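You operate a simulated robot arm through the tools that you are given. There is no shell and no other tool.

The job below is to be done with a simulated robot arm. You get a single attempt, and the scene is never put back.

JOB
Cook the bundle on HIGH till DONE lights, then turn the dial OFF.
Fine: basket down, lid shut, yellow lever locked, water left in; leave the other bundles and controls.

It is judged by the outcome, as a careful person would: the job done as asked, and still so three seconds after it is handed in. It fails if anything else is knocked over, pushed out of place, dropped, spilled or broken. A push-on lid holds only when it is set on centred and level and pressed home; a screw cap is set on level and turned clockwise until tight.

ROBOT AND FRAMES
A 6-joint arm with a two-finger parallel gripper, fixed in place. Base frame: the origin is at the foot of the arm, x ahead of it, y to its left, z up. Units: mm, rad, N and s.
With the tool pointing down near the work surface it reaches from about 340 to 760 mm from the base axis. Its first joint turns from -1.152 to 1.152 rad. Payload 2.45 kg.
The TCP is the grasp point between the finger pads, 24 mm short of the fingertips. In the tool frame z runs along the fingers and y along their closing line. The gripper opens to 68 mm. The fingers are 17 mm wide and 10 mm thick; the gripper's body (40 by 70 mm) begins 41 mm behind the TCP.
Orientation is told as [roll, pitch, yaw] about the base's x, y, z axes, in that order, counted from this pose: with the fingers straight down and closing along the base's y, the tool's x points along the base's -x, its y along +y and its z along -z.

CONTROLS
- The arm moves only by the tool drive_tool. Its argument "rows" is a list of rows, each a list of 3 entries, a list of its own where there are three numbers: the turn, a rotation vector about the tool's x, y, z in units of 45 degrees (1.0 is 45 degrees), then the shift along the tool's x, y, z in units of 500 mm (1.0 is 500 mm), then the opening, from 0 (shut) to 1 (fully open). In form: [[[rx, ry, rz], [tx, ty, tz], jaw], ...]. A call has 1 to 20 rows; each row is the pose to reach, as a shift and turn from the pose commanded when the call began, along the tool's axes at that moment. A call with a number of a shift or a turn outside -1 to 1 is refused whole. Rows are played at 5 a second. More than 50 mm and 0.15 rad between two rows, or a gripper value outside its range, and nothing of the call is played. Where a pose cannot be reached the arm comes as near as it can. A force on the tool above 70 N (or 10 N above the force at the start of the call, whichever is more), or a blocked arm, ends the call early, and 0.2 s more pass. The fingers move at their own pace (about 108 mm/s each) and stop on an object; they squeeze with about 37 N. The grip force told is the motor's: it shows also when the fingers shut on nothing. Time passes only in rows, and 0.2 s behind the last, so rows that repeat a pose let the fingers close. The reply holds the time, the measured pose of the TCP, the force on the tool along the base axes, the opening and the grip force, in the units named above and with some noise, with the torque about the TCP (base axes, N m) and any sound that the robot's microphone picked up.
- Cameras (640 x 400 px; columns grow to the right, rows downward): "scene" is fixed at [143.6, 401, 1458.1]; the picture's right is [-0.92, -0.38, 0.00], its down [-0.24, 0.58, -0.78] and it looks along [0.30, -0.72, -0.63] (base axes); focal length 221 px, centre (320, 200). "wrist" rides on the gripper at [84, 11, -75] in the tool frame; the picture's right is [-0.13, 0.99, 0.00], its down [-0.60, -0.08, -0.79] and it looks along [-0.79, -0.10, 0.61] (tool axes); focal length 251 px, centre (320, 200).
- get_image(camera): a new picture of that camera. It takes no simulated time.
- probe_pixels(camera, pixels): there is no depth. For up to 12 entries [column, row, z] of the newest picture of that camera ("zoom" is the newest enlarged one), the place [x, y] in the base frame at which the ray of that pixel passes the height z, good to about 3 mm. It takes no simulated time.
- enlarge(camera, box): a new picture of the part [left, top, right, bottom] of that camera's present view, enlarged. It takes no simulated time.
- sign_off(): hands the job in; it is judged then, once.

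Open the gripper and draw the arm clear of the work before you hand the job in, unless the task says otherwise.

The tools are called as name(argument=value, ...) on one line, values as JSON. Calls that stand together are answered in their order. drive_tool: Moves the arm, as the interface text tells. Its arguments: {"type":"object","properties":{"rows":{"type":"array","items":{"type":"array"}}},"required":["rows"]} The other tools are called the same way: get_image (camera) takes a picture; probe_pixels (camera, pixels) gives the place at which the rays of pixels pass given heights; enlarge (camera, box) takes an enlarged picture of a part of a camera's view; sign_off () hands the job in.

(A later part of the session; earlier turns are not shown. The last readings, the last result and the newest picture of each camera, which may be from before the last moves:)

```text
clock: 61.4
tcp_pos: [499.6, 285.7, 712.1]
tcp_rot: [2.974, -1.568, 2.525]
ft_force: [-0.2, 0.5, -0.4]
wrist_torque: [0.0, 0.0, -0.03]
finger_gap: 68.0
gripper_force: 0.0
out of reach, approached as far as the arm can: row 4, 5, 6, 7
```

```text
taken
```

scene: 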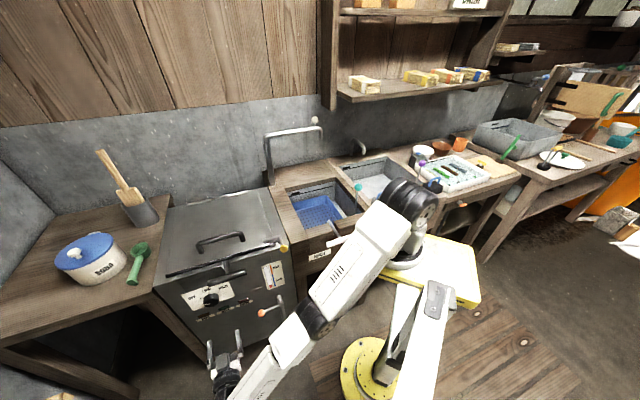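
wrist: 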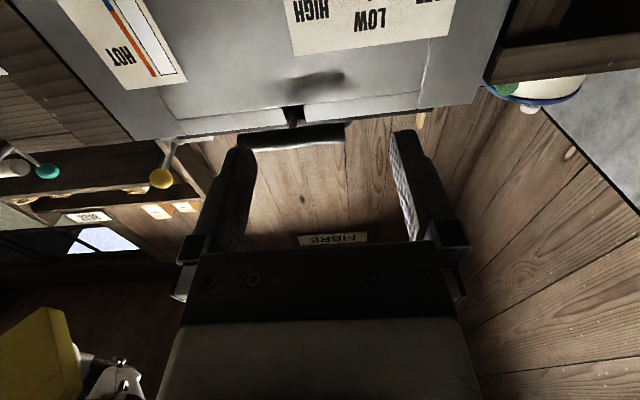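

The orientation was reached (tool horizontal along −n), but the position stopped short at n=-151, l=555, z=712 because it was too close to the base side. Moving forward towards the dial should come back within reach, so I'll step to n≈-240, l≈602, z≈664.

drive_tool(rows=[[[0, 0, 0], [0, 0.01, 0.05], 1], [[0, 0, 0], [0.02, 0.03, 0.1], 1], [[0, 0, 0], [0.045, 0.05, 0.14], 1], [[0, 0, 0], [0.07, 0.072, 0.16], 1], [[0, 0, 0], [0.096, 0.094, 0.178], 1], [[0, 0, 0], [0.096, 0.094, 0.178], 1]])

get_image(camera="scene")

get_image(camera="wrist")

```text
clock: 62.8
tcp_pos: [548.5, 243.6, 708.1]
tcp_rot: [1.999, -1.57, -2.783]
ft_force: [-0.6, 0.2, -0.3]
wrist_torque: [0.06, -0.02, -0.01]
finger_gap: 68.0
gripper_force: 0.1
out of reach, approached as far as the arm can: row 2, 3, 4, 5, 6
```

```text
taken
```

scene: 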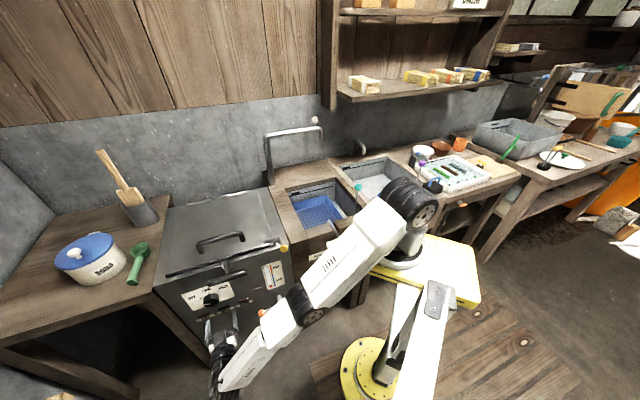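

```text
taken
```

wrist: 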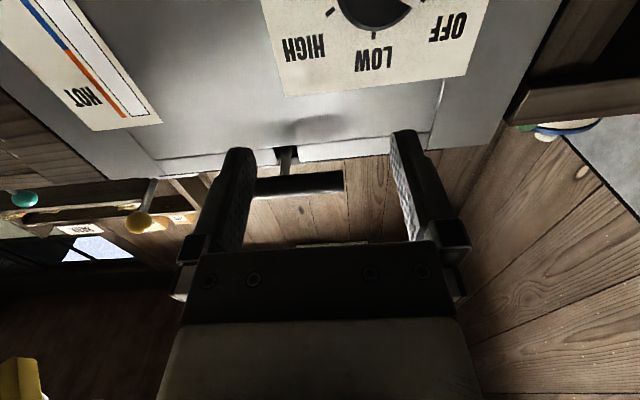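

It's again limited in reach near the fully horizontal orientation (wrist singularity). I'll use a less steep tilt, about 60° from vertical, which should be reachable, and go to a pre-grasp 80 mm back from the knob.

drive_tool(rows=[[[0, 0.167, 0], [0, 0.02, 0.0], 1], [[0, 0.333, 0], [0, 0.042, 0.02], 1], [[0, 0.5, 0], [-0.002, 0.063, 0.045], 1], [[0, 0.667, 0], [-0.004, 0.084, 0.073], 1], [[0, 0.667, 0], [-0.004, 0.084, 0.073], 1], [[0, 0.667, 0], [-0.004, 0.084, 0.073], 1]])

get_image(camera="scene")

get_image(camera="wrist")

```text
clock: 64.2
tcp_pos: [605.6, 246.3, 709.5]
tcp_rot: [0.0, -1.046, -0.786]
ft_force: [-0.2, 0.7, -0.4]
wrist_torque: [0.01, 0.02, -0.01]
finger_gap: 68.1
gripper_force: 0.1
```

```text
taken
```

scene: 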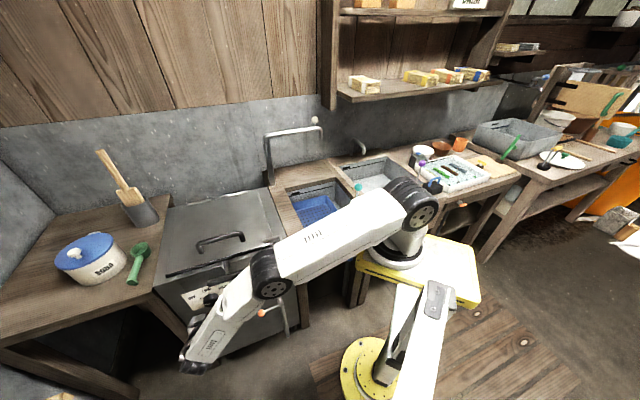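

```text
taken
```

wrist: 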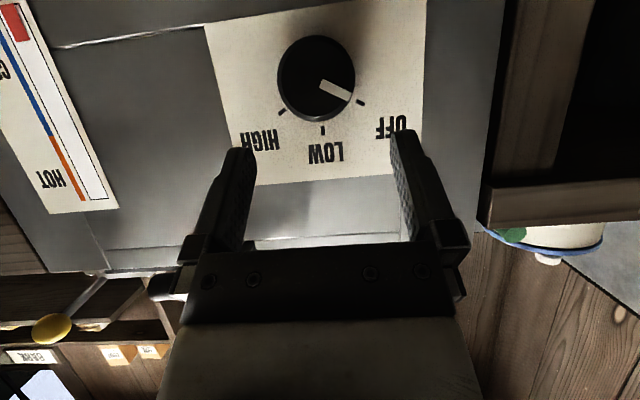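

The pre-grasp was reached with a 60° tilt at n=-254, l=602, z=709. From here the knob centre projects to l≈601, z≈663. To turn it 120° in one grip, I'll first pre-rotate the tool −50° about the knob axis at standoff.

drive_tool(rows=[[[0.079, 0, -0.137], [0.001, 0.011, 0.001], 1], [[0.159, 0, -0.275], [0.003, 0.022, 0.002], 1], [[0.238, 0, -0.412], [0.006, 0.034, 0.003], 1], [[0.317, 0, -0.55], [0.01, 0.044, 0.006], 1], [[0.397, 0, -0.687], [0.015, 0.054, 0.009], 1], [[0.476, 0, -0.825], [0.022, 0.063, 0.012], 1], [[0.5556, 0, -0.962], [0.0284, 0.0705, 0.0164], 1], [[0.5556, 0, -0.962], [0.0284, 0.0705, 0.0164], 1]])

get_image(camera="wrist")

get_image(camera="scene")

```text
clock: 66.0
tcp_pos: [568.8, 218.1, 746.1]
tcp_rot: [-1.167, -0.595, 0.136]
ft_force: [0.8, -0.3, 0.7]
wrist_torque: [-0.01, -0.01, 0.02]
finger_gap: 68.2
gripper_force: 0.0
out of reach, approached as far as the arm can: row 2, 3, 4, 5, 6, 7, 8
```

```text
taken
```

wrist: 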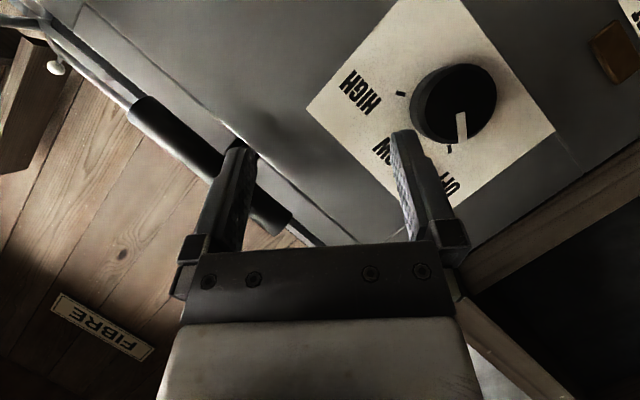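

```text
taken
```

scene: 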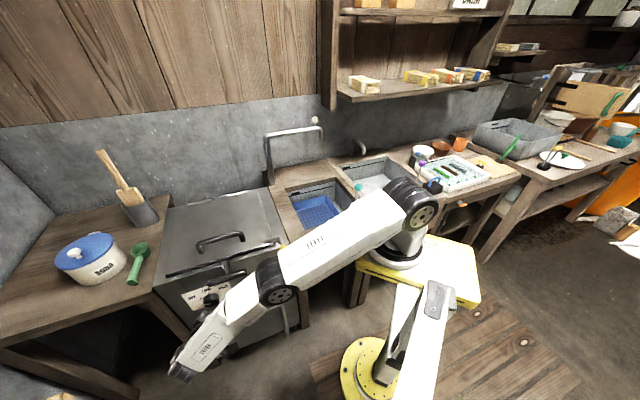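

That pre-rotation stretched the arm too far; the reachable side is the opposite one, with the tool coming from upper right. I'll rotate back by 50° and then work at positive angles, using two shorter turns with a regrasp.

drive_tool(rows=[[[-0.079, 0, 0.137], [0.001, 0.01, -0.004], 1], [[-0.159, 0, 0.275], [0.001, 0.02, -0.008], 1], [[-0.238, 0, 0.412], [0.002, 0.03, -0.012], 1], [[-0.317, 0, 0.55], [0.003, 0.041, -0.014], 1], [[-0.397, 0, 0.687], [0.004, 0.051, -0.016], 1], [[-0.476, 0, 0.825], [0.005, 0.061, -0.016], 1], [[-0.5556, 0, 0.962], [0.005, 0.071, -0.016], 1], [[-0.5556, 0, 0.962], [0.005, 0.071, -0.016], 1]])

```text
clock: 67.8
tcp_pos: [578.2, 239.0, 716.9]
tcp_rot: [0.003, -1.048, -0.788]
ft_force: [-0.5, -0.4, 1.0]
wrist_torque: [-0.03, -0.04, 0.03]
finger_gap: 68.1
gripper_force: 0.1
```

Back at γ=0. Now I rotate +20° about the knob axis and set the standoff in line with the knob.

drive_tool(rows=[[[-0.074, 0, 0.128], [0.002, 0.005, 0.01], 1], [[-0.148, 0, 0.257], [0.004, 0.01, 0.02], 1], [[-0.222, 0, 0.385], [0.006, 0.016, 0.031], 1], [[-0.222, 0, 0.385], [0.006, 0.016, 0.031], 1]])

get_image(camera="wrist")

```text
clock: 68.8
tcp_pos: [597.9, 242.4, 705.5]
tcp_rot: [0.624, -0.951, -1.319]
ft_force: [0.4, 0.2, -0.9]
wrist_torque: [0.01, -0.01, 0.01]
finger_gap: 68.3
gripper_force: 0.0
out of reach, approached as far as the arm can: row 3, 4
```

```text
taken
```

wrist: 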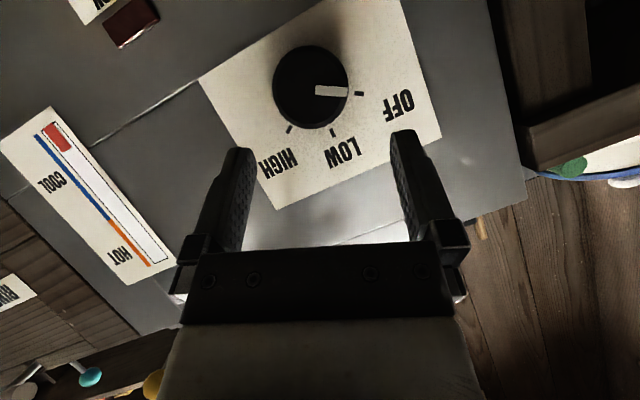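

It reports "out of reach" with an 8 mm error in l, although the pose is nearer the base. I'll nudge by the missing 8 mm to see whether this is a convergence issue or a true limit.

drive_tool(rows=[[[0, 0, 0], [-0.002, -0.008, -0.001], 1], [[0, 0, 0], [-0.005, -0.015, -0.003], 1], [[0, 0, 0], [-0.005, -0.015, -0.003], 1]])

get_image(camera="scene")

```text
clock: 69.6
tcp_pos: [597.4, 240.6, 704.8]
tcp_rot: [0.623, -0.952, -1.318]
ft_force: [0.4, 0.0, -0.1]
wrist_torque: [-0.01, 0.0, 0.0]
finger_gap: 67.9
gripper_force: 0.1
out of reach, approached as far as the arm can: row 1, 2, 3
```

```text
taken
```

scene: 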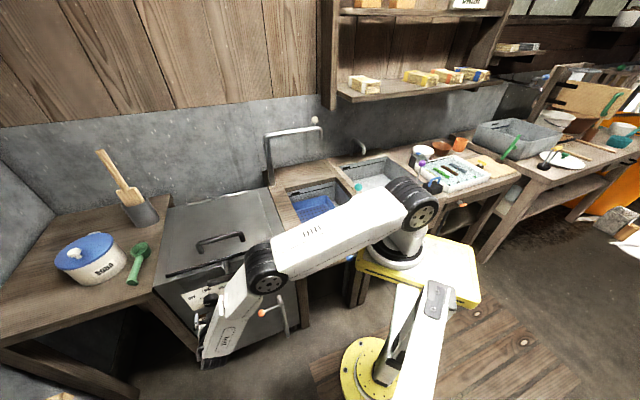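

It is a true joint limit near this singular orientation. A pose with the tool coming from the right-front, 45° off the knob axis, keeps the wrist away from that singularity, so I'll reorient to that at standoff.

drive_tool(rows=[[[-0.068, 0.082, 0.088], [-0.008, -0.014, -0.005], 1], [[-0.136, 0.165, 0.177], [-0.016, -0.028, -0.01], 1], [[-0.203, 0.247, 0.265], [-0.025, -0.042, -0.014], 1], [[-0.271, 0.33, 0.354], [-0.033, -0.056, -0.019], 1], [[-0.271, 0.33, 0.354], [-0.033, -0.056, -0.019], 1]])

get_image(camera="wrist")

get_image(camera="scene")

```text
clock: 70.8
tcp_pos: [663.3, 287.8, 651.4]
tcp_rot: [0.87, -0.571, -1.356]
ft_force: [-0.3, -0.1, 0.8]
wrist_torque: [-0.05, 0.0, 0.0]
finger_gap: 67.9
gripper_force: 0.0
out of reach, approached as far as the arm can: row 1, 2, 3, 4, 5
```

```text
taken
```

wrist: 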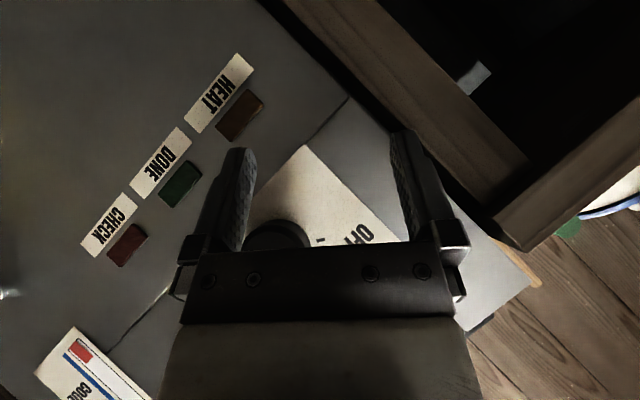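

```text
taken
```

scene: 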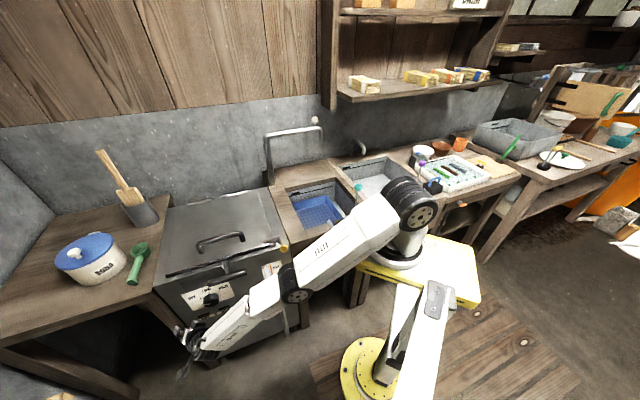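

That move was pushed aside by a joint limit, though it stayed in free space at n≈-265. I'll retreat to a comfortable pose: 45° tilt straight towards the panel (γ=0), in front of the knob.

drive_tool(rows=[[[0.09, 0, -0.09], [-0.02, -0.004, -0.05], 1], [[0.18, 0, -0.18], [-0.04, -0.008, -0.09], 1], [[0.27, 0, -0.27], [-0.055, -0.011, -0.12], 1], [[0.36, 0, -0.36], [-0.07, -0.014, -0.14], 1], [[0.45, 0, -0.45], [-0.082, -0.016, -0.155], 1], [[0.54, 0, -0.54], [-0.093, -0.018, -0.167], 1], [[0.629, 0, -0.629], [-0.103, -0.02, -0.175], 1], [[0.629, 0, -0.629], [-0.103, -0.02, -0.175], 1]])

get_image(camera="wrist")

get_image(camera="scene")

```text
clock: 72.6
tcp_pos: [594.2, 256.5, 725.0]
tcp_rot: [-0.001, -0.785, -0.785]
ft_force: [0.3, -0.6, 0.9]
wrist_torque: [-0.01, -0.01, 0.01]
finger_gap: 67.9
gripper_force: 0.0
out of reach, approached as far as the arm can: row 1, 2
```

```text
taken
```

wrist: 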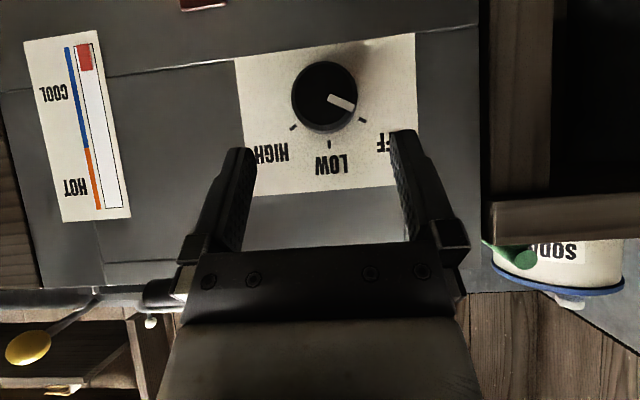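

```text
taken
```

scene: 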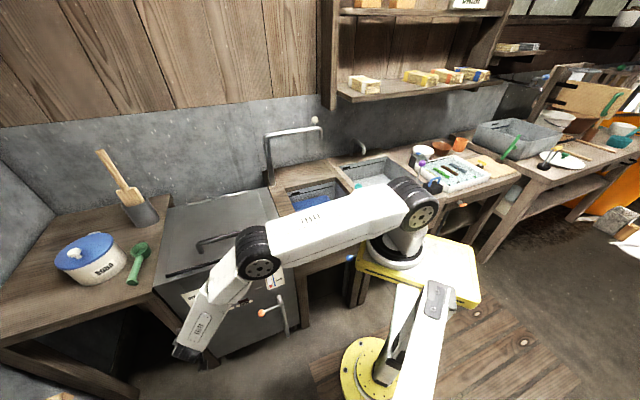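

T=45°, γ=0 was reached cleanly at n=-239, l=601.5, z=725. I'll test how far the tool can swing about the knob axis here, starting with +20° in place.

drive_tool(rows=[[[-0.079, 0, 0.079], [0, 0, 0], 1], [[-0.157, 0, 0.157], [0, 0, 0], 1], [[-0.236, 0, 0.236], [0, 0, 0], 1], [[-0.314, 0, 0.314], [0, 0, 0], 1], [[-0.314, 0, 0.314], [0, 0, 0], 1]])

```text
clock: 73.8
tcp_pos: [598.3, 259.1, 725.8]
tcp_rot: [0.468, -0.727, -1.112]
ft_force: [0.6, 1.0, -0.3]
wrist_torque: [0.02, 0.02, 0.02]
finger_gap: 68.0
gripper_force: 0.0
out of reach, approached as far as the arm can: row 4, 5
```

γ=+15° is reachable and +20° is just past the limit here. So I'll turn the dial in short strokes with regrasps, without leaving the knob. First I align at γ=+10° on the knob axis line, about 100 mm back.

drive_tool(rows=[[[0.052, 0, -0.052], [-0.015, -0.008, -0.005], 1], [[0.105, 0, -0.105], [-0.03, -0.016, -0.01], 1], [[0.157, 0, -0.157], [-0.045, -0.024, -0.014], 1], [[0.157, 0, -0.157], [-0.045, -0.024, -0.014], 1]])

get_image(camera="wrist")

```text
clock: 74.8
tcp_pos: [594.3, 239.5, 740.4]
tcp_rot: [0.242, -0.77, -0.956]
ft_force: [-0.2, 0.1, -0.2]
wrist_torque: [0.03, 0.02, 0.02]
finger_gap: 68.0
gripper_force: 0.1
```

```text
taken
```

wrist: 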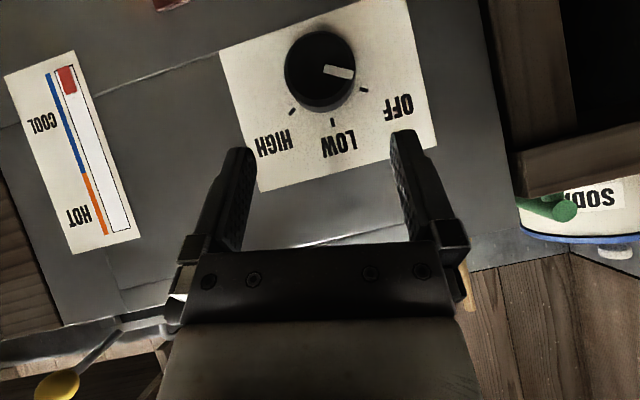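

Aligned at γ=+10°. I'll probe the knob face centre and edges again from this view to refine the knob's centre before advancing.

enlarge(camera="wrist", box=[260, 10, 420, 110])

probe_pixels(camera="wrist", pixels=[[320, 71, 660], [320, 71, 670], [332.5, 123, 699], [292, 112, 682], [364, 90, 682]])

```text
4.00 times, centred on (340, 60) of wrist
```

zoom: 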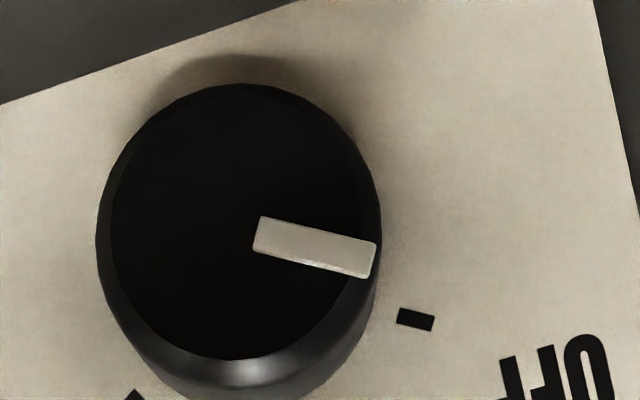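

```text
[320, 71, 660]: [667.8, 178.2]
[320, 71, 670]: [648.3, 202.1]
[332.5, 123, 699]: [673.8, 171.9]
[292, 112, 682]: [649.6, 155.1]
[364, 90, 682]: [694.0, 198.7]
```

The face centre agrees with l≈601–604, z≈664. I'll advance along the tool axis so the open fingers straddle the knob, stopping with tips about 8 mm off the panel.

drive_tool(rows=[[[0, 0, 0], [-0.001, -0.001, 0.05], 1], [[0, 0, 0], [-0.002, -0.002, 0.1], 1], [[0, 0, 0], [-0.003, -0.003, 0.14], 1], [[0, 0, 0], [-0.0036, -0.004, 0.17], 1], [[0, 0, 0], [-0.0036, -0.0042, 0.19], 1], [[0, 0, 0], [-0.0036, -0.0042, 0.19], 1]])

get_image(camera="wrist")

enlarge(camera="scene", box=[140, 250, 300, 370])

```text
clock: 76.2
tcp_pos: [648.4, 196.0, 675.3]
tcp_rot: [0.243, -0.769, -0.959]
ft_force: [-0.1, -0.1, 0.4]
wrist_torque: [0.01, 0.0, 0.01]
finger_gap: 67.9
gripper_force: 0.1
```

```text
taken
```

wrist: 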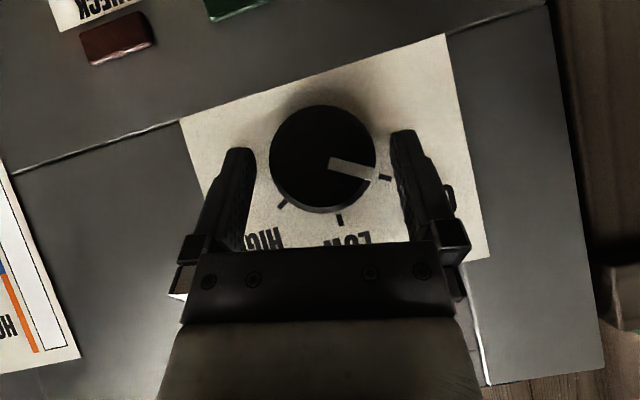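

```text
3.33 times, centred on (220, 310) of scene
```

zoom: 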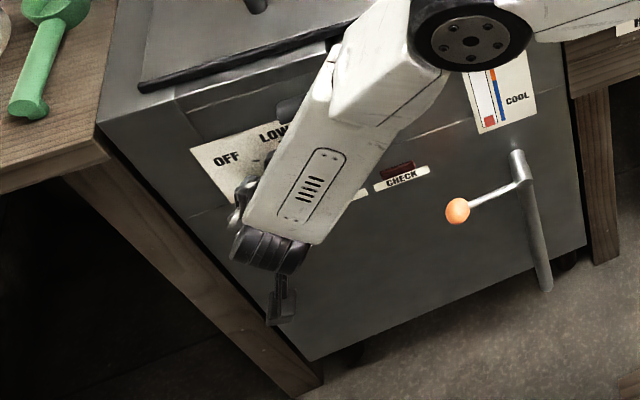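

The fingers now straddle the knob: it's centred at column ~322 between the fingers, with no contact force. With the jaws still open, I'll check how far I can swing about the knob axis from here, +20° in small steps.

drive_tool(rows=[[[-0.079, 0, 0.079], [0, -0.002, 0], 1], [[-0.157, 0, 0.157], [0.001, -0.004, 0.001], 1], [[-0.236, 0, 0.236], [0.0015, -0.006, 0.0015], 1], [[-0.314, 0, 0.314], [0.002, -0.0078, 0.002], 1], [[-0.314, 0, 0.314], [0.002, -0.0078, 0.002], 1]])

get_image(camera="wrist")

```text
clock: 77.4
tcp_pos: [675.4, 216.8, 649.7]
tcp_rot: [0.668, -0.658, -1.235]
ft_force: [-27.8, 14.1, -19.0]
wrist_torque: [0.78, -0.26, -0.85]
finger_gap: 68.1
gripper_force: 0.1
out of reach, approached as far as the arm can: row 3, 4, 5
```

```text
taken
```

wrist: 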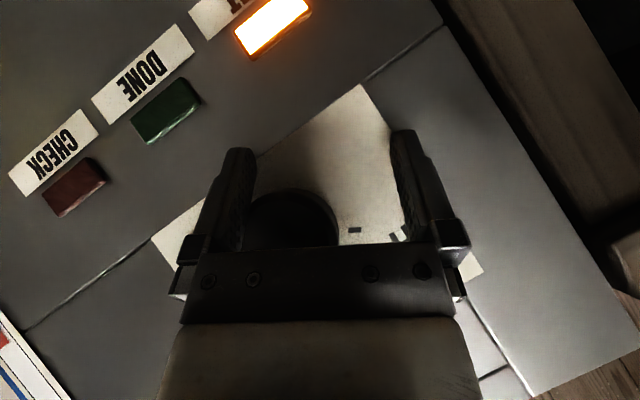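

The limit pushed the tool sideways: one finger rubbed the knob and the HEAT lamp came on, so the dial has turned off OFF. I'll return along the same path to the previous clear pose right away and read the dial.

drive_tool(rows=[[[0.079, 0, -0.079], [-0.012, -0.012, -0.013], 1], [[0.157, 0, -0.157], [-0.025, -0.022, -0.028], 1], [[0.236, 0, -0.236], [-0.038, -0.029, -0.045], 1], [[0.314, 0, -0.314], [-0.049, -0.033, -0.062], 1], [[0.314, 0, -0.314], [-0.049, -0.033, -0.062], 1]])

get_image(camera="wrist")

```text
clock: 78.6
tcp_pos: [655.7, 197.5, 683.8]
tcp_rot: [0.246, -0.77, -0.958]
ft_force: [-0.1, 0.2, 0.3]
wrist_torque: [0.02, 0.04, 0.0]
finger_gap: 67.9
gripper_force: 0.2
```

```text
taken
```

wrist: 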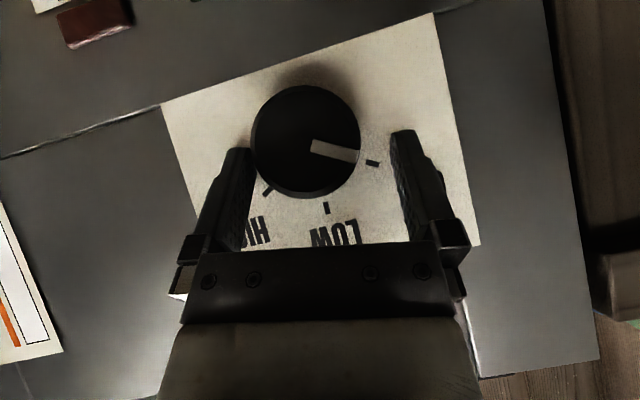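

The dial reads OFF again (pointer at the OFF tick) and the fingers are free. The rub showed the knob turns easily by pad friction, so I'll use friction strokes at this reachable orientation: press the right-hand finger pad against the knob's right side, then stroke down. First a gentle approach to feel contact.

drive_tool(rows=[[[0, 0, 0], [0, 0.005, 0], 1], [[0, 0, 0], [0, 0.009, 0], 1], [[0, 0, 0], [0, 0.009, 0], 1]])

enlarge(camera="scene", box=[150, 250, 310, 350])

```text
clock: 79.4
tcp_pos: [657.1, 199.0, 682.8]
tcp_rot: [0.241, -0.769, -0.956]
ft_force: [-1.7, -4.0, -0.4]
wrist_torque: [-0.06, 0.04, -0.03]
finger_gap: 68.2
gripper_force: 0.1
```

```text
4.00 times, centred on (230, 300) of scene
```

zoom: 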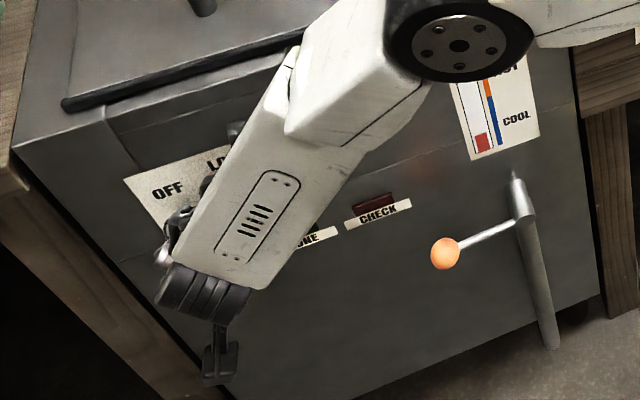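

Contact just began, with about 4 N on the finger. I'll press ~2 mm more, stroke 16 mm down, and release sideways, then check the dial.

drive_tool(rows=[[[0, 0, 0], [0, 0.004, 0], 1], [[0, 0, 0], [0.006, 0.004, 0.006], 1], [[0, 0, 0], [0.012, 0.004, 0.012], 1], [[0, 0, 0], [0.018, 0.004, 0.018], 1], [[0, 0, 0], [0.023, 0.004, 0.023], 1]])

get_image(camera="wrist")

```text
clock: 80.6
tcp_pos: [658.8, 201.8, 665.9]
tcp_rot: [0.237, -0.769, -0.955]
ft_force: [-13.1, -14.5, -5.7]
wrist_torque: [0.12, 0.06, -0.06]
finger_gap: 68.0
gripper_force: 0.5
```

```text
taken
```

wrist: 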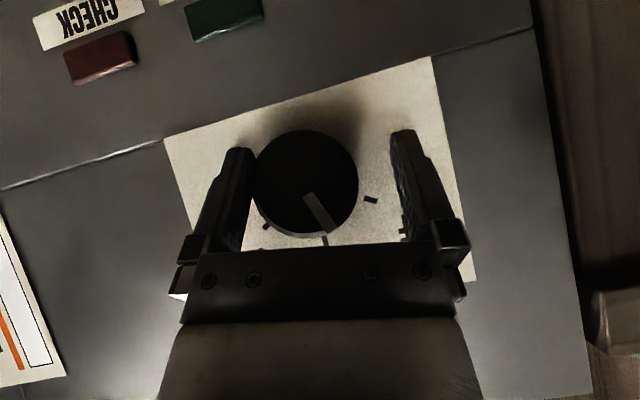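

The stroke worked: the pointer moved from OFF to nearly LOW (now pointing at about (330,230)). I'll immediately do two more press-and-stroke cycles to carry it through to HIGH.

drive_tool(rows=[[[0, 0, 0], [0, -0.016, 0], 1], [[0, 0, 0], [-0.0125, -0.016, -0.0125], 1], [[0, 0, 0], [-0.0245, -0.016, -0.0245], 1], [[0, 0, 0], [-0.0245, 0, -0.0245], 1], [[0, 0, 0], [-0.018, 0, -0.018], 1], [[0, 0, 0], [-0.012, 0, -0.012], 1], [[0, 0, 0], [-0.006, 0, -0.006], 1], [[0, 0, 0], [0, 0, 0], 1], [[0, 0, 0], [0, -0.016, 0], 1], [[0, 0, 0], [-0.0125, -0.016, -0.0125], 1], [[0, 0, 0], [-0.0245, -0.016, -0.0245], 1], [[0, 0, 0], [-0.0245, 0, -0.0245], 1], [[0, 0, 0], [-0.018, 0, -0.018], 1], [[0, 0, 0], [-0.012, 0, -0.012], 1], [[0, 0, 0], [-0.006, 0, -0.006], 1], [[0, 0, 0], [0, 0, 0], 1]])

get_image(camera="wrist")

```text
clock: 84.0
tcp_pos: [658.4, 200.1, 667.8]
tcp_rot: [0.238, -0.77, -0.956]
ft_force: [-12.6, -10.6, -2.4]
wrist_torque: [0.01, 0.02, -0.12]
finger_gap: 67.9
gripper_force: 0.0
```

```text
taken
```

wrist: 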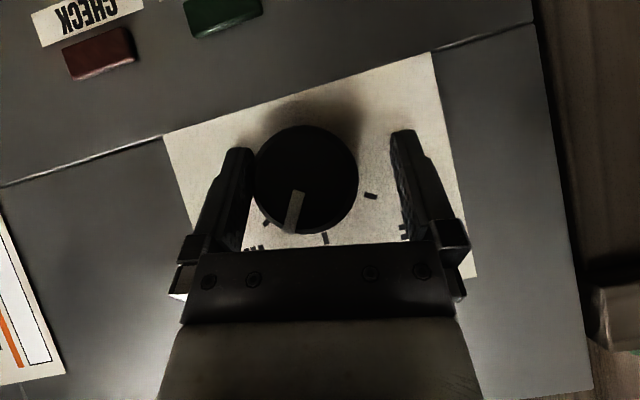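

The pointer is now about 26° past LOW towards HIGH. I'll do two more strokes with slightly firmer pressure to reach HIGH.

drive_tool(rows=[[[0, 0, 0], [0, -0.016, 0], 1], [[0, 0, 0], [-0.0125, -0.016, -0.0125], 1], [[0, 0, 0], [-0.0245, -0.016, -0.0245], 1], [[0, 0, 0], [-0.0245, 0.002, -0.0245], 1], [[0, 0, 0], [-0.0245, 0.002, -0.0245], 1], [[0, 0, 0], [-0.018, 0.003, -0.018], 1], [[0, 0, 0], [-0.012, 0.003, -0.012], 1], [[0, 0, 0], [-0.006, 0.003, -0.006], 1], [[0, 0, 0], [0, 0.003, 0], 1], [[0, 0, 0], [0, 0.003, 0], 1]])

get_image(camera="wrist")

```text
clock: 86.2
tcp_pos: [658.8, 200.6, 666.1]
tcp_rot: [0.234, -0.77, -0.955]
ft_force: [-25.6, -18.0, 4.8]
wrist_torque: [-0.17, 0.2, -0.4]
finger_gap: 68.0
gripper_force: 0.1
```

```text
taken
```

wrist: 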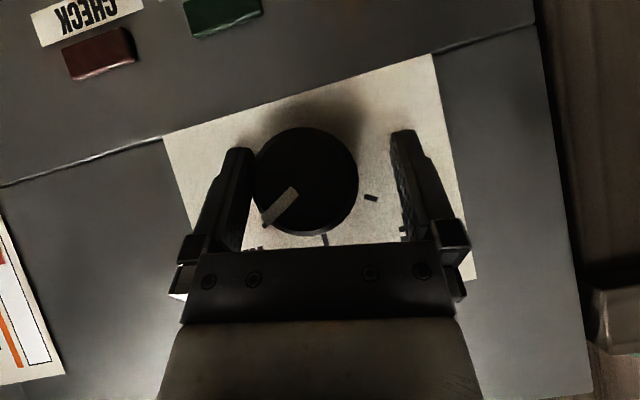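

The pointer now aims at the HIGH tick at (266,222). I'll release the finger sideways and enlarge to verify.

drive_tool(rows=[[[0, 0, 0], [0, -0.01, 0], 1], [[0, 0, 0], [0, -0.018, 0], 1], [[0, 0, 0], [0, -0.018, 0], 1]])

enlarge(camera="wrist", box=[200, 90, 440, 250])

get_image(camera="wrist")

enlarge(camera="scene", box=[150, 250, 310, 350])

```text
clock: 87.0
tcp_pos: [655.7, 199.3, 669.2]
tcp_rot: [0.248, -0.771, -0.96]
ft_force: [-0.1, 0.1, 0.0]
wrist_torque: [0.01, -0.01, 0.02]
finger_gap: 68.0
gripper_force: 0.1
```

```text
2.50 times, centred on (320, 170) of wrist
```

zoom: 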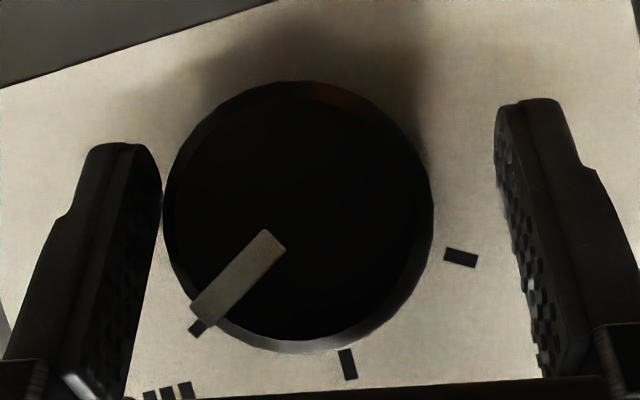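

```text
taken
```

wrist: 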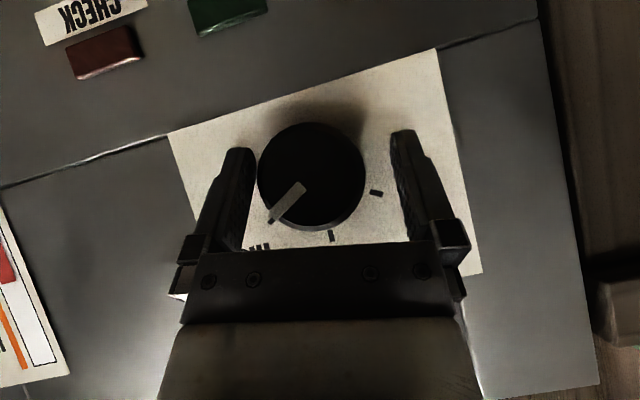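

```text
4.00 times, centred on (230, 300) of scene
```

zoom: 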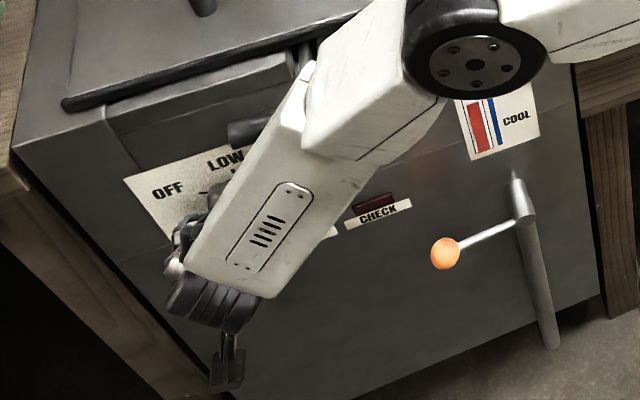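

The pointer is at HIGH, the temperature bar is rising and CHECK is dark. I'll hold here and watch the DONE lamp, visible at wrist (228,15).

drive_tool(rows=[[[0, 0, 0], [0, 0, 0], 1], [[0, 0, 0], [0, 0, 0], 1], [[0, 0, 0], [0, 0, 0], 1], [[0, 0, 0], [0, 0, 0], 1], [[0, 0, 0], [0, 0, 0], 1], [[0, 0, 0], [0, 0, 0], 1], [[0, 0, 0], [0, 0, 0], 1], [[0, 0, 0], [0, 0, 0], 1], [[0, 0, 0], [0, 0, 0], 1], [[0, 0, 0], [0, 0, 0], 1]])

get_image(camera="wrist")

enlarge(camera="scene", box=[200, 240, 320, 330])

```text
clock: 89.2
tcp_pos: [654.8, 198.2, 666.4]
tcp_rot: [0.243, -0.77, -0.959]
ft_force: [0.3, -0.3, -0.1]
wrist_torque: [-0.02, 0.01, 0.01]
finger_gap: 67.9
gripper_force: 0.1
```

```text
taken
```

wrist: 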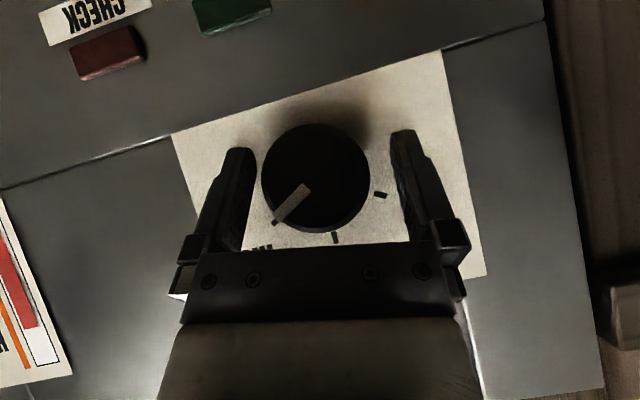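

```text
4.44 times, centred on (260, 285) of scene
```

zoom: 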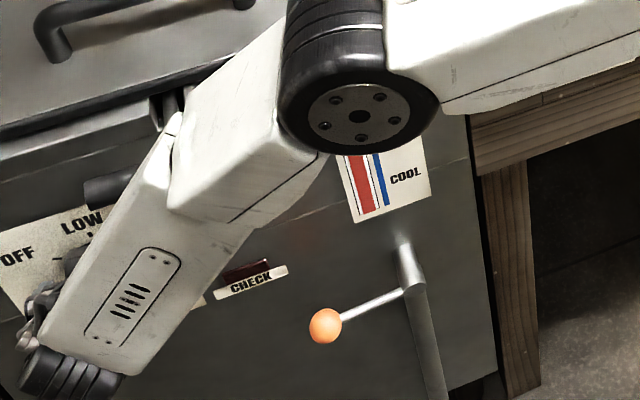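

The temperature bar is well into HOT and DONE is still dark. I'll keep holding.

drive_tool(rows=[[[0, 0, 0], [0, 0, 0], 1], [[0, 0, 0], [0, 0, 0], 1], [[0, 0, 0], [0, 0, 0], 1], [[0, 0, 0], [0, 0, 0], 1], [[0, 0, 0], [0, 0, 0], 1], [[0, 0, 0], [0, 0, 0], 1], [[0, 0, 0], [0, 0, 0], 1], [[0, 0, 0], [0, 0, 0], 1], [[0, 0, 0], [0, 0, 0], 1], [[0, 0, 0], [0, 0, 0], 1]])

get_image(camera="wrist")

```text
clock: 91.4
tcp_pos: [654.8, 198.3, 664.9]
tcp_rot: [0.244, -0.768, -0.959]
ft_force: [-0.3, 0.0, 0.5]
wrist_torque: [-0.01, -0.02, 0.04]
finger_gap: 68.3
gripper_force: 0.0
```

```text
taken
```

wrist: 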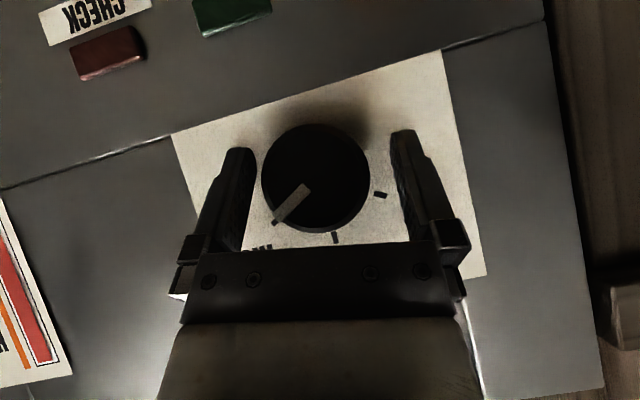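

The bar is now near full and DONE is not lit yet. I'll hold for another 4 s.

drive_tool(rows=[[[0, 0, 0], [0, 0, 0], 1], [[0, 0, 0], [0, 0, 0], 1], [[0, 0, 0], [0, 0, 0], 1], [[0, 0, 0], [0, 0, 0], 1], [[0, 0, 0], [0, 0, 0], 1], [[0, 0, 0], [0, 0, 0], 1], [[0, 0, 0], [0, 0, 0], 1], [[0, 0, 0], [0, 0, 0], 1], [[0, 0, 0], [0, 0, 0], 1], [[0, 0, 0], [0, 0, 0], 1], [[0, 0, 0], [0, 0, 0], 1], [[0, 0, 0], [0, 0, 0], 1], [[0, 0, 0], [0, 0, 0], 1], [[0, 0, 0], [0, 0, 0], 1], [[0, 0, 0], [0, 0, 0], 1]])

get_image(camera="wrist")

```text
clock: 94.6
tcp_pos: [654.1, 197.3, 667.1]
tcp_rot: [0.245, -0.769, -0.959]
ft_force: [-0.4, 0.4, 0.8]
wrist_torque: [-0.01, -0.02, 0.02]
finger_gap: 67.9
gripper_force: 0.1
```

```text
taken
```

wrist: 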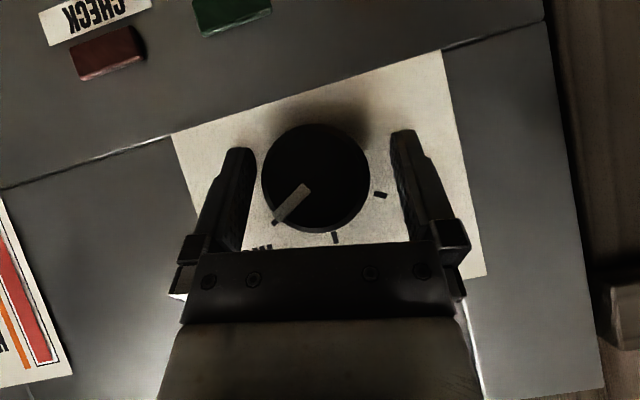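

DONE is still dark, with the dial steady at HIGH. I'll continue holding.

drive_tool(rows=[[[0, 0, 0], [0, 0, 0], 1], [[0, 0, 0], [0, 0, 0], 1], [[0, 0, 0], [0, 0, 0], 1], [[0, 0, 0], [0, 0, 0], 1], [[0, 0, 0], [0, 0, 0], 1], [[0, 0, 0], [0, 0, 0], 1], [[0, 0, 0], [0, 0, 0], 1], [[0, 0, 0], [0, 0, 0], 1], [[0, 0, 0], [0, 0, 0], 1], [[0, 0, 0], [0, 0, 0], 1], [[0, 0, 0], [0, 0, 0], 1], [[0, 0, 0], [0, 0, 0], 1], [[0, 0, 0], [0, 0, 0], 1], [[0, 0, 0], [0, 0, 0], 1], [[0, 0, 0], [0, 0, 0], 1]])

get_image(camera="wrist")

```text
clock: 97.8
tcp_pos: [655.5, 197.0, 666.1]
tcp_rot: [0.244, -0.77, -0.957]
ft_force: [0.1, -1.1, -0.3]
wrist_torque: [0.01, 0.02, -0.02]
finger_gap: 68.0
gripper_force: 0.1
```

```text
taken
```

wrist: 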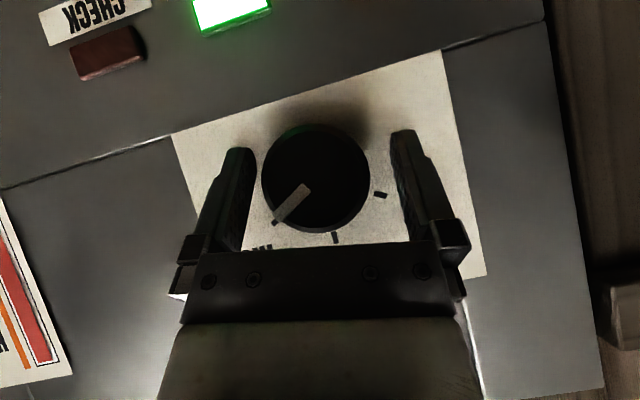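

DONE is lit (bright green at (232,12)). I'll turn the dial back now: press the same finger and stroke upward, three cycles, to drive it counter-clockwise towards OFF.

drive_tool(rows=[[[0, 0, 0], [0, 0.017, 0], 1], [[0, 0, 0], [-0.006, 0.017, -0.006], 1], [[0, 0, 0], [-0.012, 0.017, -0.012], 1], [[0, 0, 0], [-0.018, 0.017, -0.018], 1], [[0, 0, 0], [-0.0245, 0.017, -0.0245], 1], [[0, 0, 0], [-0.0245, 0, -0.0245], 1], [[0, 0, 0], [-0.0125, 0, -0.0125], 1], [[0, 0, 0], [0, 0, 0], 1], [[0, 0, 0], [0, 0.017, 0], 1], [[0, 0, 0], [-0.006, 0.017, -0.006], 1], [[0, 0, 0], [-0.012, 0.017, -0.012], 1], [[0, 0, 0], [-0.018, 0.017, -0.018], 1], [[0, 0, 0], [-0.0245, 0.017, -0.0245], 1], [[0, 0, 0], [-0.0245, 0, -0.0245], 1], [[0, 0, 0], [-0.0125, 0, -0.0125], 1], [[0, 0, 0], [0, 0, 0], 1]])

get_image(camera="wrist")

```text
clock: 101.2
tcp_pos: [654.6, 199.6, 667.6]
tcp_rot: [0.248, -0.772, -0.961]
ft_force: [-0.2, 0.8, -0.3]
wrist_torque: [0.05, 0.03, 0.03]
finger_gap: 68.0
gripper_force: 0.0
```

```text
taken
```

wrist: 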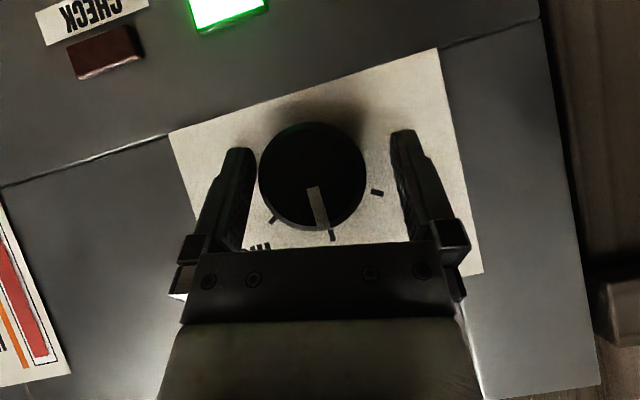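

The pointer is now at LOW after two strokes. I'll do three more strokes with slightly firmer pressure to bring it to OFF.

drive_tool(rows=[[[0, 0, 0], [0, 0.018, 0], 1], [[0, 0, 0], [-0.008, 0.018, -0.008], 1], [[0, 0, 0], [-0.016, 0.018, -0.016], 1], [[0, 0, 0], [-0.0245, 0.018, -0.0245], 1], [[0, 0, 0], [-0.0245, 0, -0.0245], 1], [[0, 0, 0], [0, 0, 0], 1], [[0, 0, 0], [0, 0.018, 0], 1], [[0, 0, 0], [-0.008, 0.018, -0.008], 1], [[0, 0, 0], [-0.016, 0.018, -0.016], 1], [[0, 0, 0], [-0.0245, 0.018, -0.0245], 1], [[0, 0, 0], [-0.0245, 0, -0.0245], 1], [[0, 0, 0], [0, 0, 0], 1], [[0, 0, 0], [0, 0, 0], 1]])

get_image(camera="wrist")

```text
clock: 104.0
tcp_pos: [655.3, 197.4, 667.0]
tcp_rot: [0.247, -0.772, -0.958]
ft_force: [0.8, 0.0, -0.6]
wrist_torque: [-0.02, -0.01, 0.0]
finger_gap: 68.0
gripper_force: 0.0
```

```text
taken
```

wrist: 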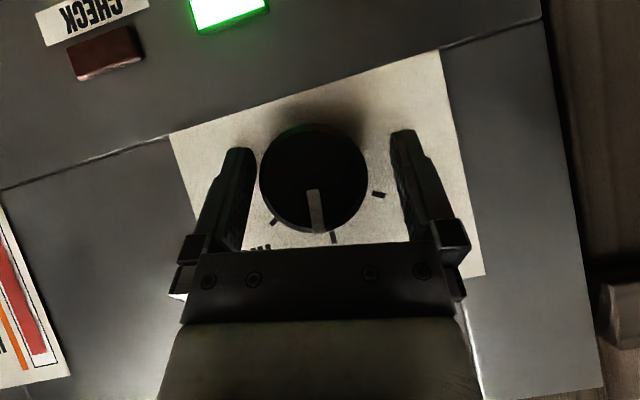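

The pointer is still at LOW; the quick release-and-return likely dragged it back. I'll repeat more slowly, with full release before each return.

drive_tool(rows=[[[0, 0, 0], [0, 0.017, 0], 1], [[0, 0, 0], [0, 0.018, 0], 1], [[0, 0, 0], [-0.006, 0.019, -0.006], 1], [[0, 0, 0], [-0.012, 0.019, -0.012], 1], [[0, 0, 0], [-0.018, 0.019, -0.018], 1], [[0, 0, 0], [-0.0245, 0.019, -0.0245], 1], [[0, 0, 0], [-0.0245, 0.019, -0.0245], 1]])

get_image(camera="wrist")

```text
clock: 105.6
tcp_pos: [658.4, 199.3, 682.4]
tcp_rot: [0.232, -0.77, -0.952]
ft_force: [-17.1, -23.0, -2.3]
wrist_torque: [-0.09, 0.55, -0.11]
finger_gap: 68.0
gripper_force: 0.3
```

```text
taken
```

wrist: 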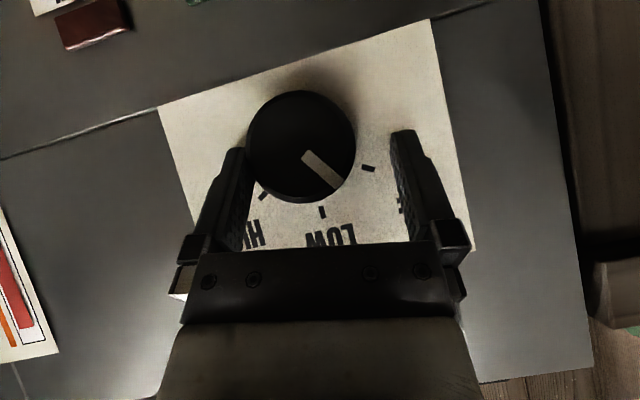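

The pointer is now between LOW and OFF. I'll release fully sideways, return down, and stroke up once more.

drive_tool(rows=[[[0, 0, 0], [0, -0.012, 0], 1], [[0, 0, 0], [0, -0.022, 0], 1], [[0, 0, 0], [0, -0.022, 0], 1], [[0, 0, 0], [0.012, -0.022, 0.012], 1], [[0, 0, 0], [0.0245, -0.022, 0.0245], 1], [[0, 0, 0], [0.0245, -0.012, 0.0245], 1], [[0, 0, 0], [0.0245, -0.001, 0.0245], 1], [[0, 0, 0], [0.0245, 0, 0.0245], 1], [[0, 0, 0], [0.018, 0, 0.018], 1], [[0, 0, 0], [0.012, 0, 0.012], 1], [[0, 0, 0], [0.006, 0, 0.006], 1], [[0, 0, 0], [0, 0, 0], 1], [[0, 0, 0], [0, 0, 0], 1]])

get_image(camera="wrist")

```text
clock: 108.4
tcp_pos: [656.2, 200.6, 682.4]
tcp_rot: [0.232, -0.771, -0.95]
ft_force: [-14.0, -15.5, -11.7]
wrist_torque: [0.06, 0.17, -0.15]
finger_gap: 68.1
gripper_force: 0.0
```

```text
taken
```

wrist: 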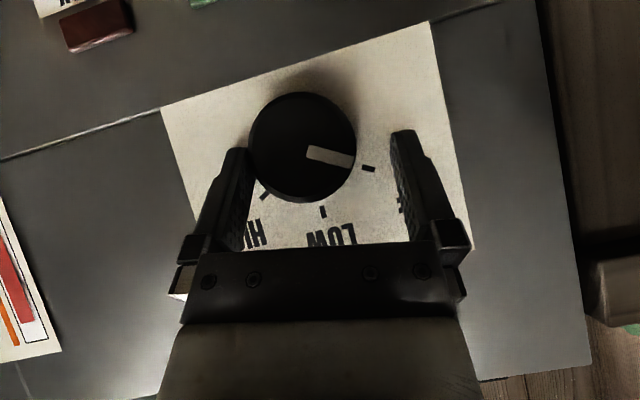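

The pointer is at the OFF tick (368,168). I'll release sideways to centre the fingers around the knob, then check closely.

drive_tool(rows=[[[0, 0, 0], [0, -0.01, 0], 1], [[0, 0, 0], [0, -0.02, 0], 1], [[0, 0, 0], [0, -0.02, 0], 1], [[0, 0, 0], [0, -0.02, 0], 1]])

enlarge(camera="wrist", box=[200, 70, 440, 220])

get_image(camera="wrist")

```text
clock: 109.4
tcp_pos: [653.3, 195.2, 684.5]
tcp_rot: [0.246, -0.77, -0.958]
ft_force: [-0.8, -0.2, -1.1]
wrist_torque: [-0.02, 0.0, -0.04]
finger_gap: 68.1
gripper_force: 0.0
```

```text
2.67 times, centred on (320, 145) of wrist
```

zoom: 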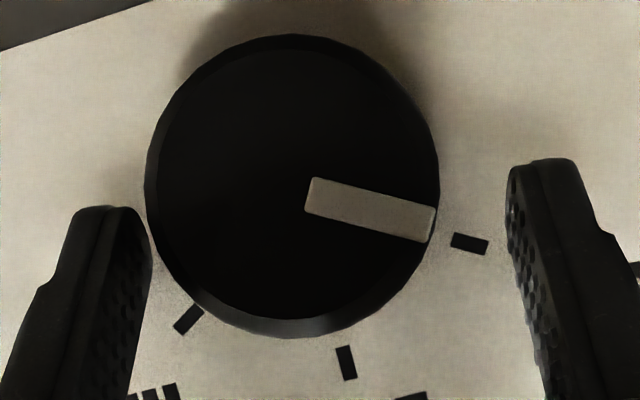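

```text
taken
```

wrist: 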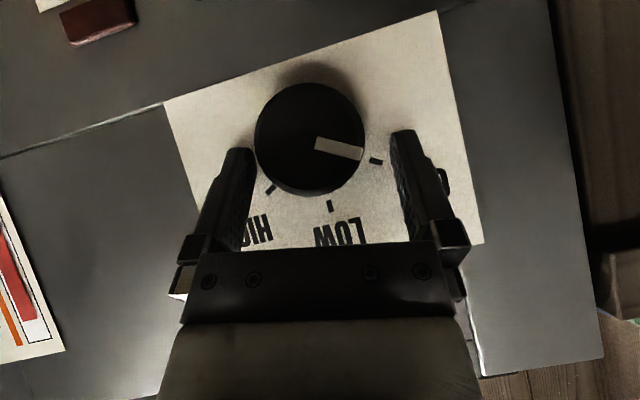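

The pointer is aligned with OFF exactly as at the start. I'll shift 6 mm sideways to centre the knob between the fingers, then back straight out along the tool axis.

drive_tool(rows=[[[0, 0, 0], [0, -0.012, 0], 1], [[0, 0, 0], [0, -0.012, 0], 1], [[0, 0, 0], [0, -0.012, -0.03], 1], [[0, 0, 0], [0, -0.012, -0.08], 1], [[0, 0, 0], [0, -0.012, -0.14], 1], [[0, 0, 0], [0, -0.012, -0.2], 1], [[0, 0, 0], [0, -0.012, -0.2], 1]])

get_image(camera="wrist")

get_image(camera="scene")

```text
clock: 111.0
tcp_pos: [589.3, 231.3, 752.3]
tcp_rot: [0.245, -0.77, -0.958]
ft_force: [0.8, -0.1, -0.2]
wrist_torque: [0.0, 0.01, -0.03]
finger_gap: 68.1
gripper_force: 0.0
```

```text
taken
```

wrist: 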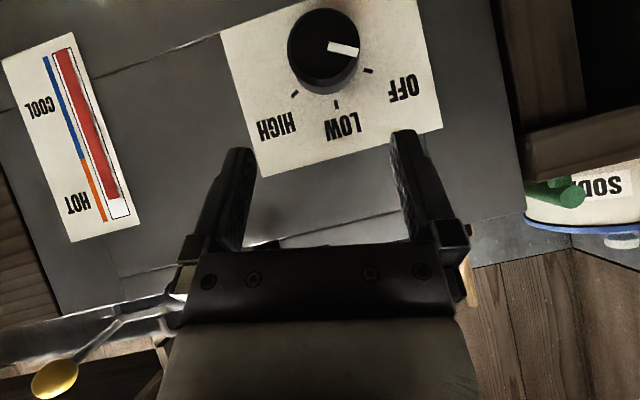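

```text
taken
```

scene: 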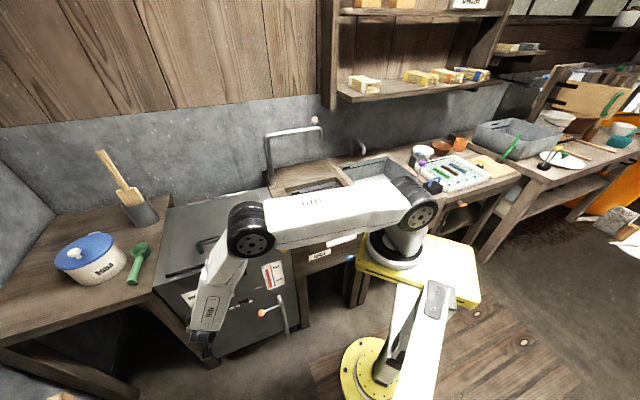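

The dial reads OFF. I'll now draw the arm back and up, returning the tool to vertical, well clear of the cooker.

drive_tool(rows=[[[0.01, 0.05, -0.004], [-0.016, 0.011, -0.06], 1], [[0.03, 0.14, -0.012], [-0.032, 0.022, -0.12], 1], [[0.06, 0.29, -0.025], [-0.048, 0.033, -0.18], 1], [[0.09, 0.44, -0.038], [-0.064, 0.045, -0.24], 1], [[0.12, 0.59, -0.051], [-0.08, 0.056, -0.29], 1], [[0.15, 0.73, -0.064], [-0.096, 0.067, -0.34], 1], [[0.18, 0.87, -0.076], [-0.112, 0.078, -0.38], 1], [[0.21, 0.997, -0.087], [-0.128, 0.089, -0.419], 1], [[0.21, 0.997, -0.087], [-0.128, 0.089, -0.419], 1]])

get_image(camera="scene")

get_image(camera="wrist")

```text
clock: 113.0
tcp_pos: [524.8, 311.2, 950.0]
tcp_rot: [0.0, 0.003, -0.785]
ft_force: [0.6, 0.3, -0.3]
wrist_torque: [0.02, 0.01, 0.0]
finger_gap: 67.8
gripper_force: 0.1
```

```text
taken
```

scene: 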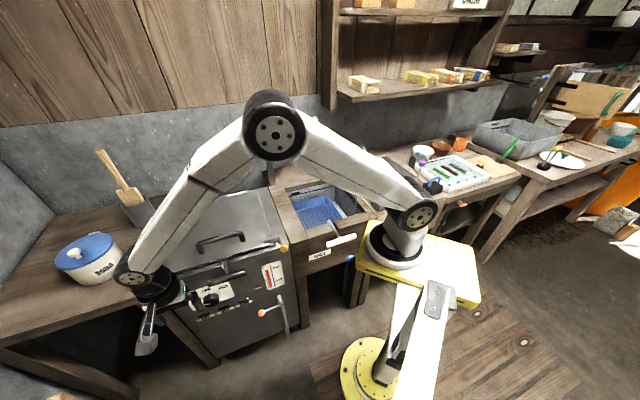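

```text
taken
```

wrist: 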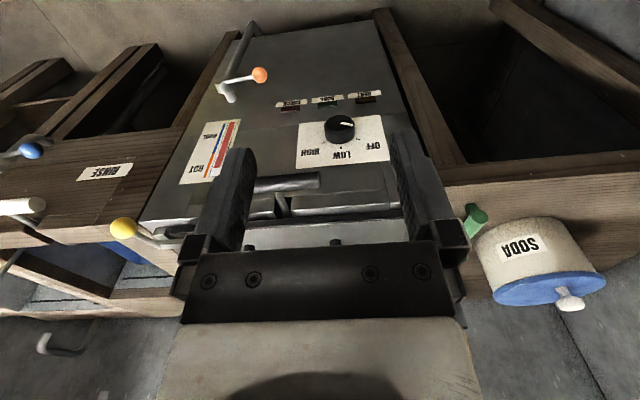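

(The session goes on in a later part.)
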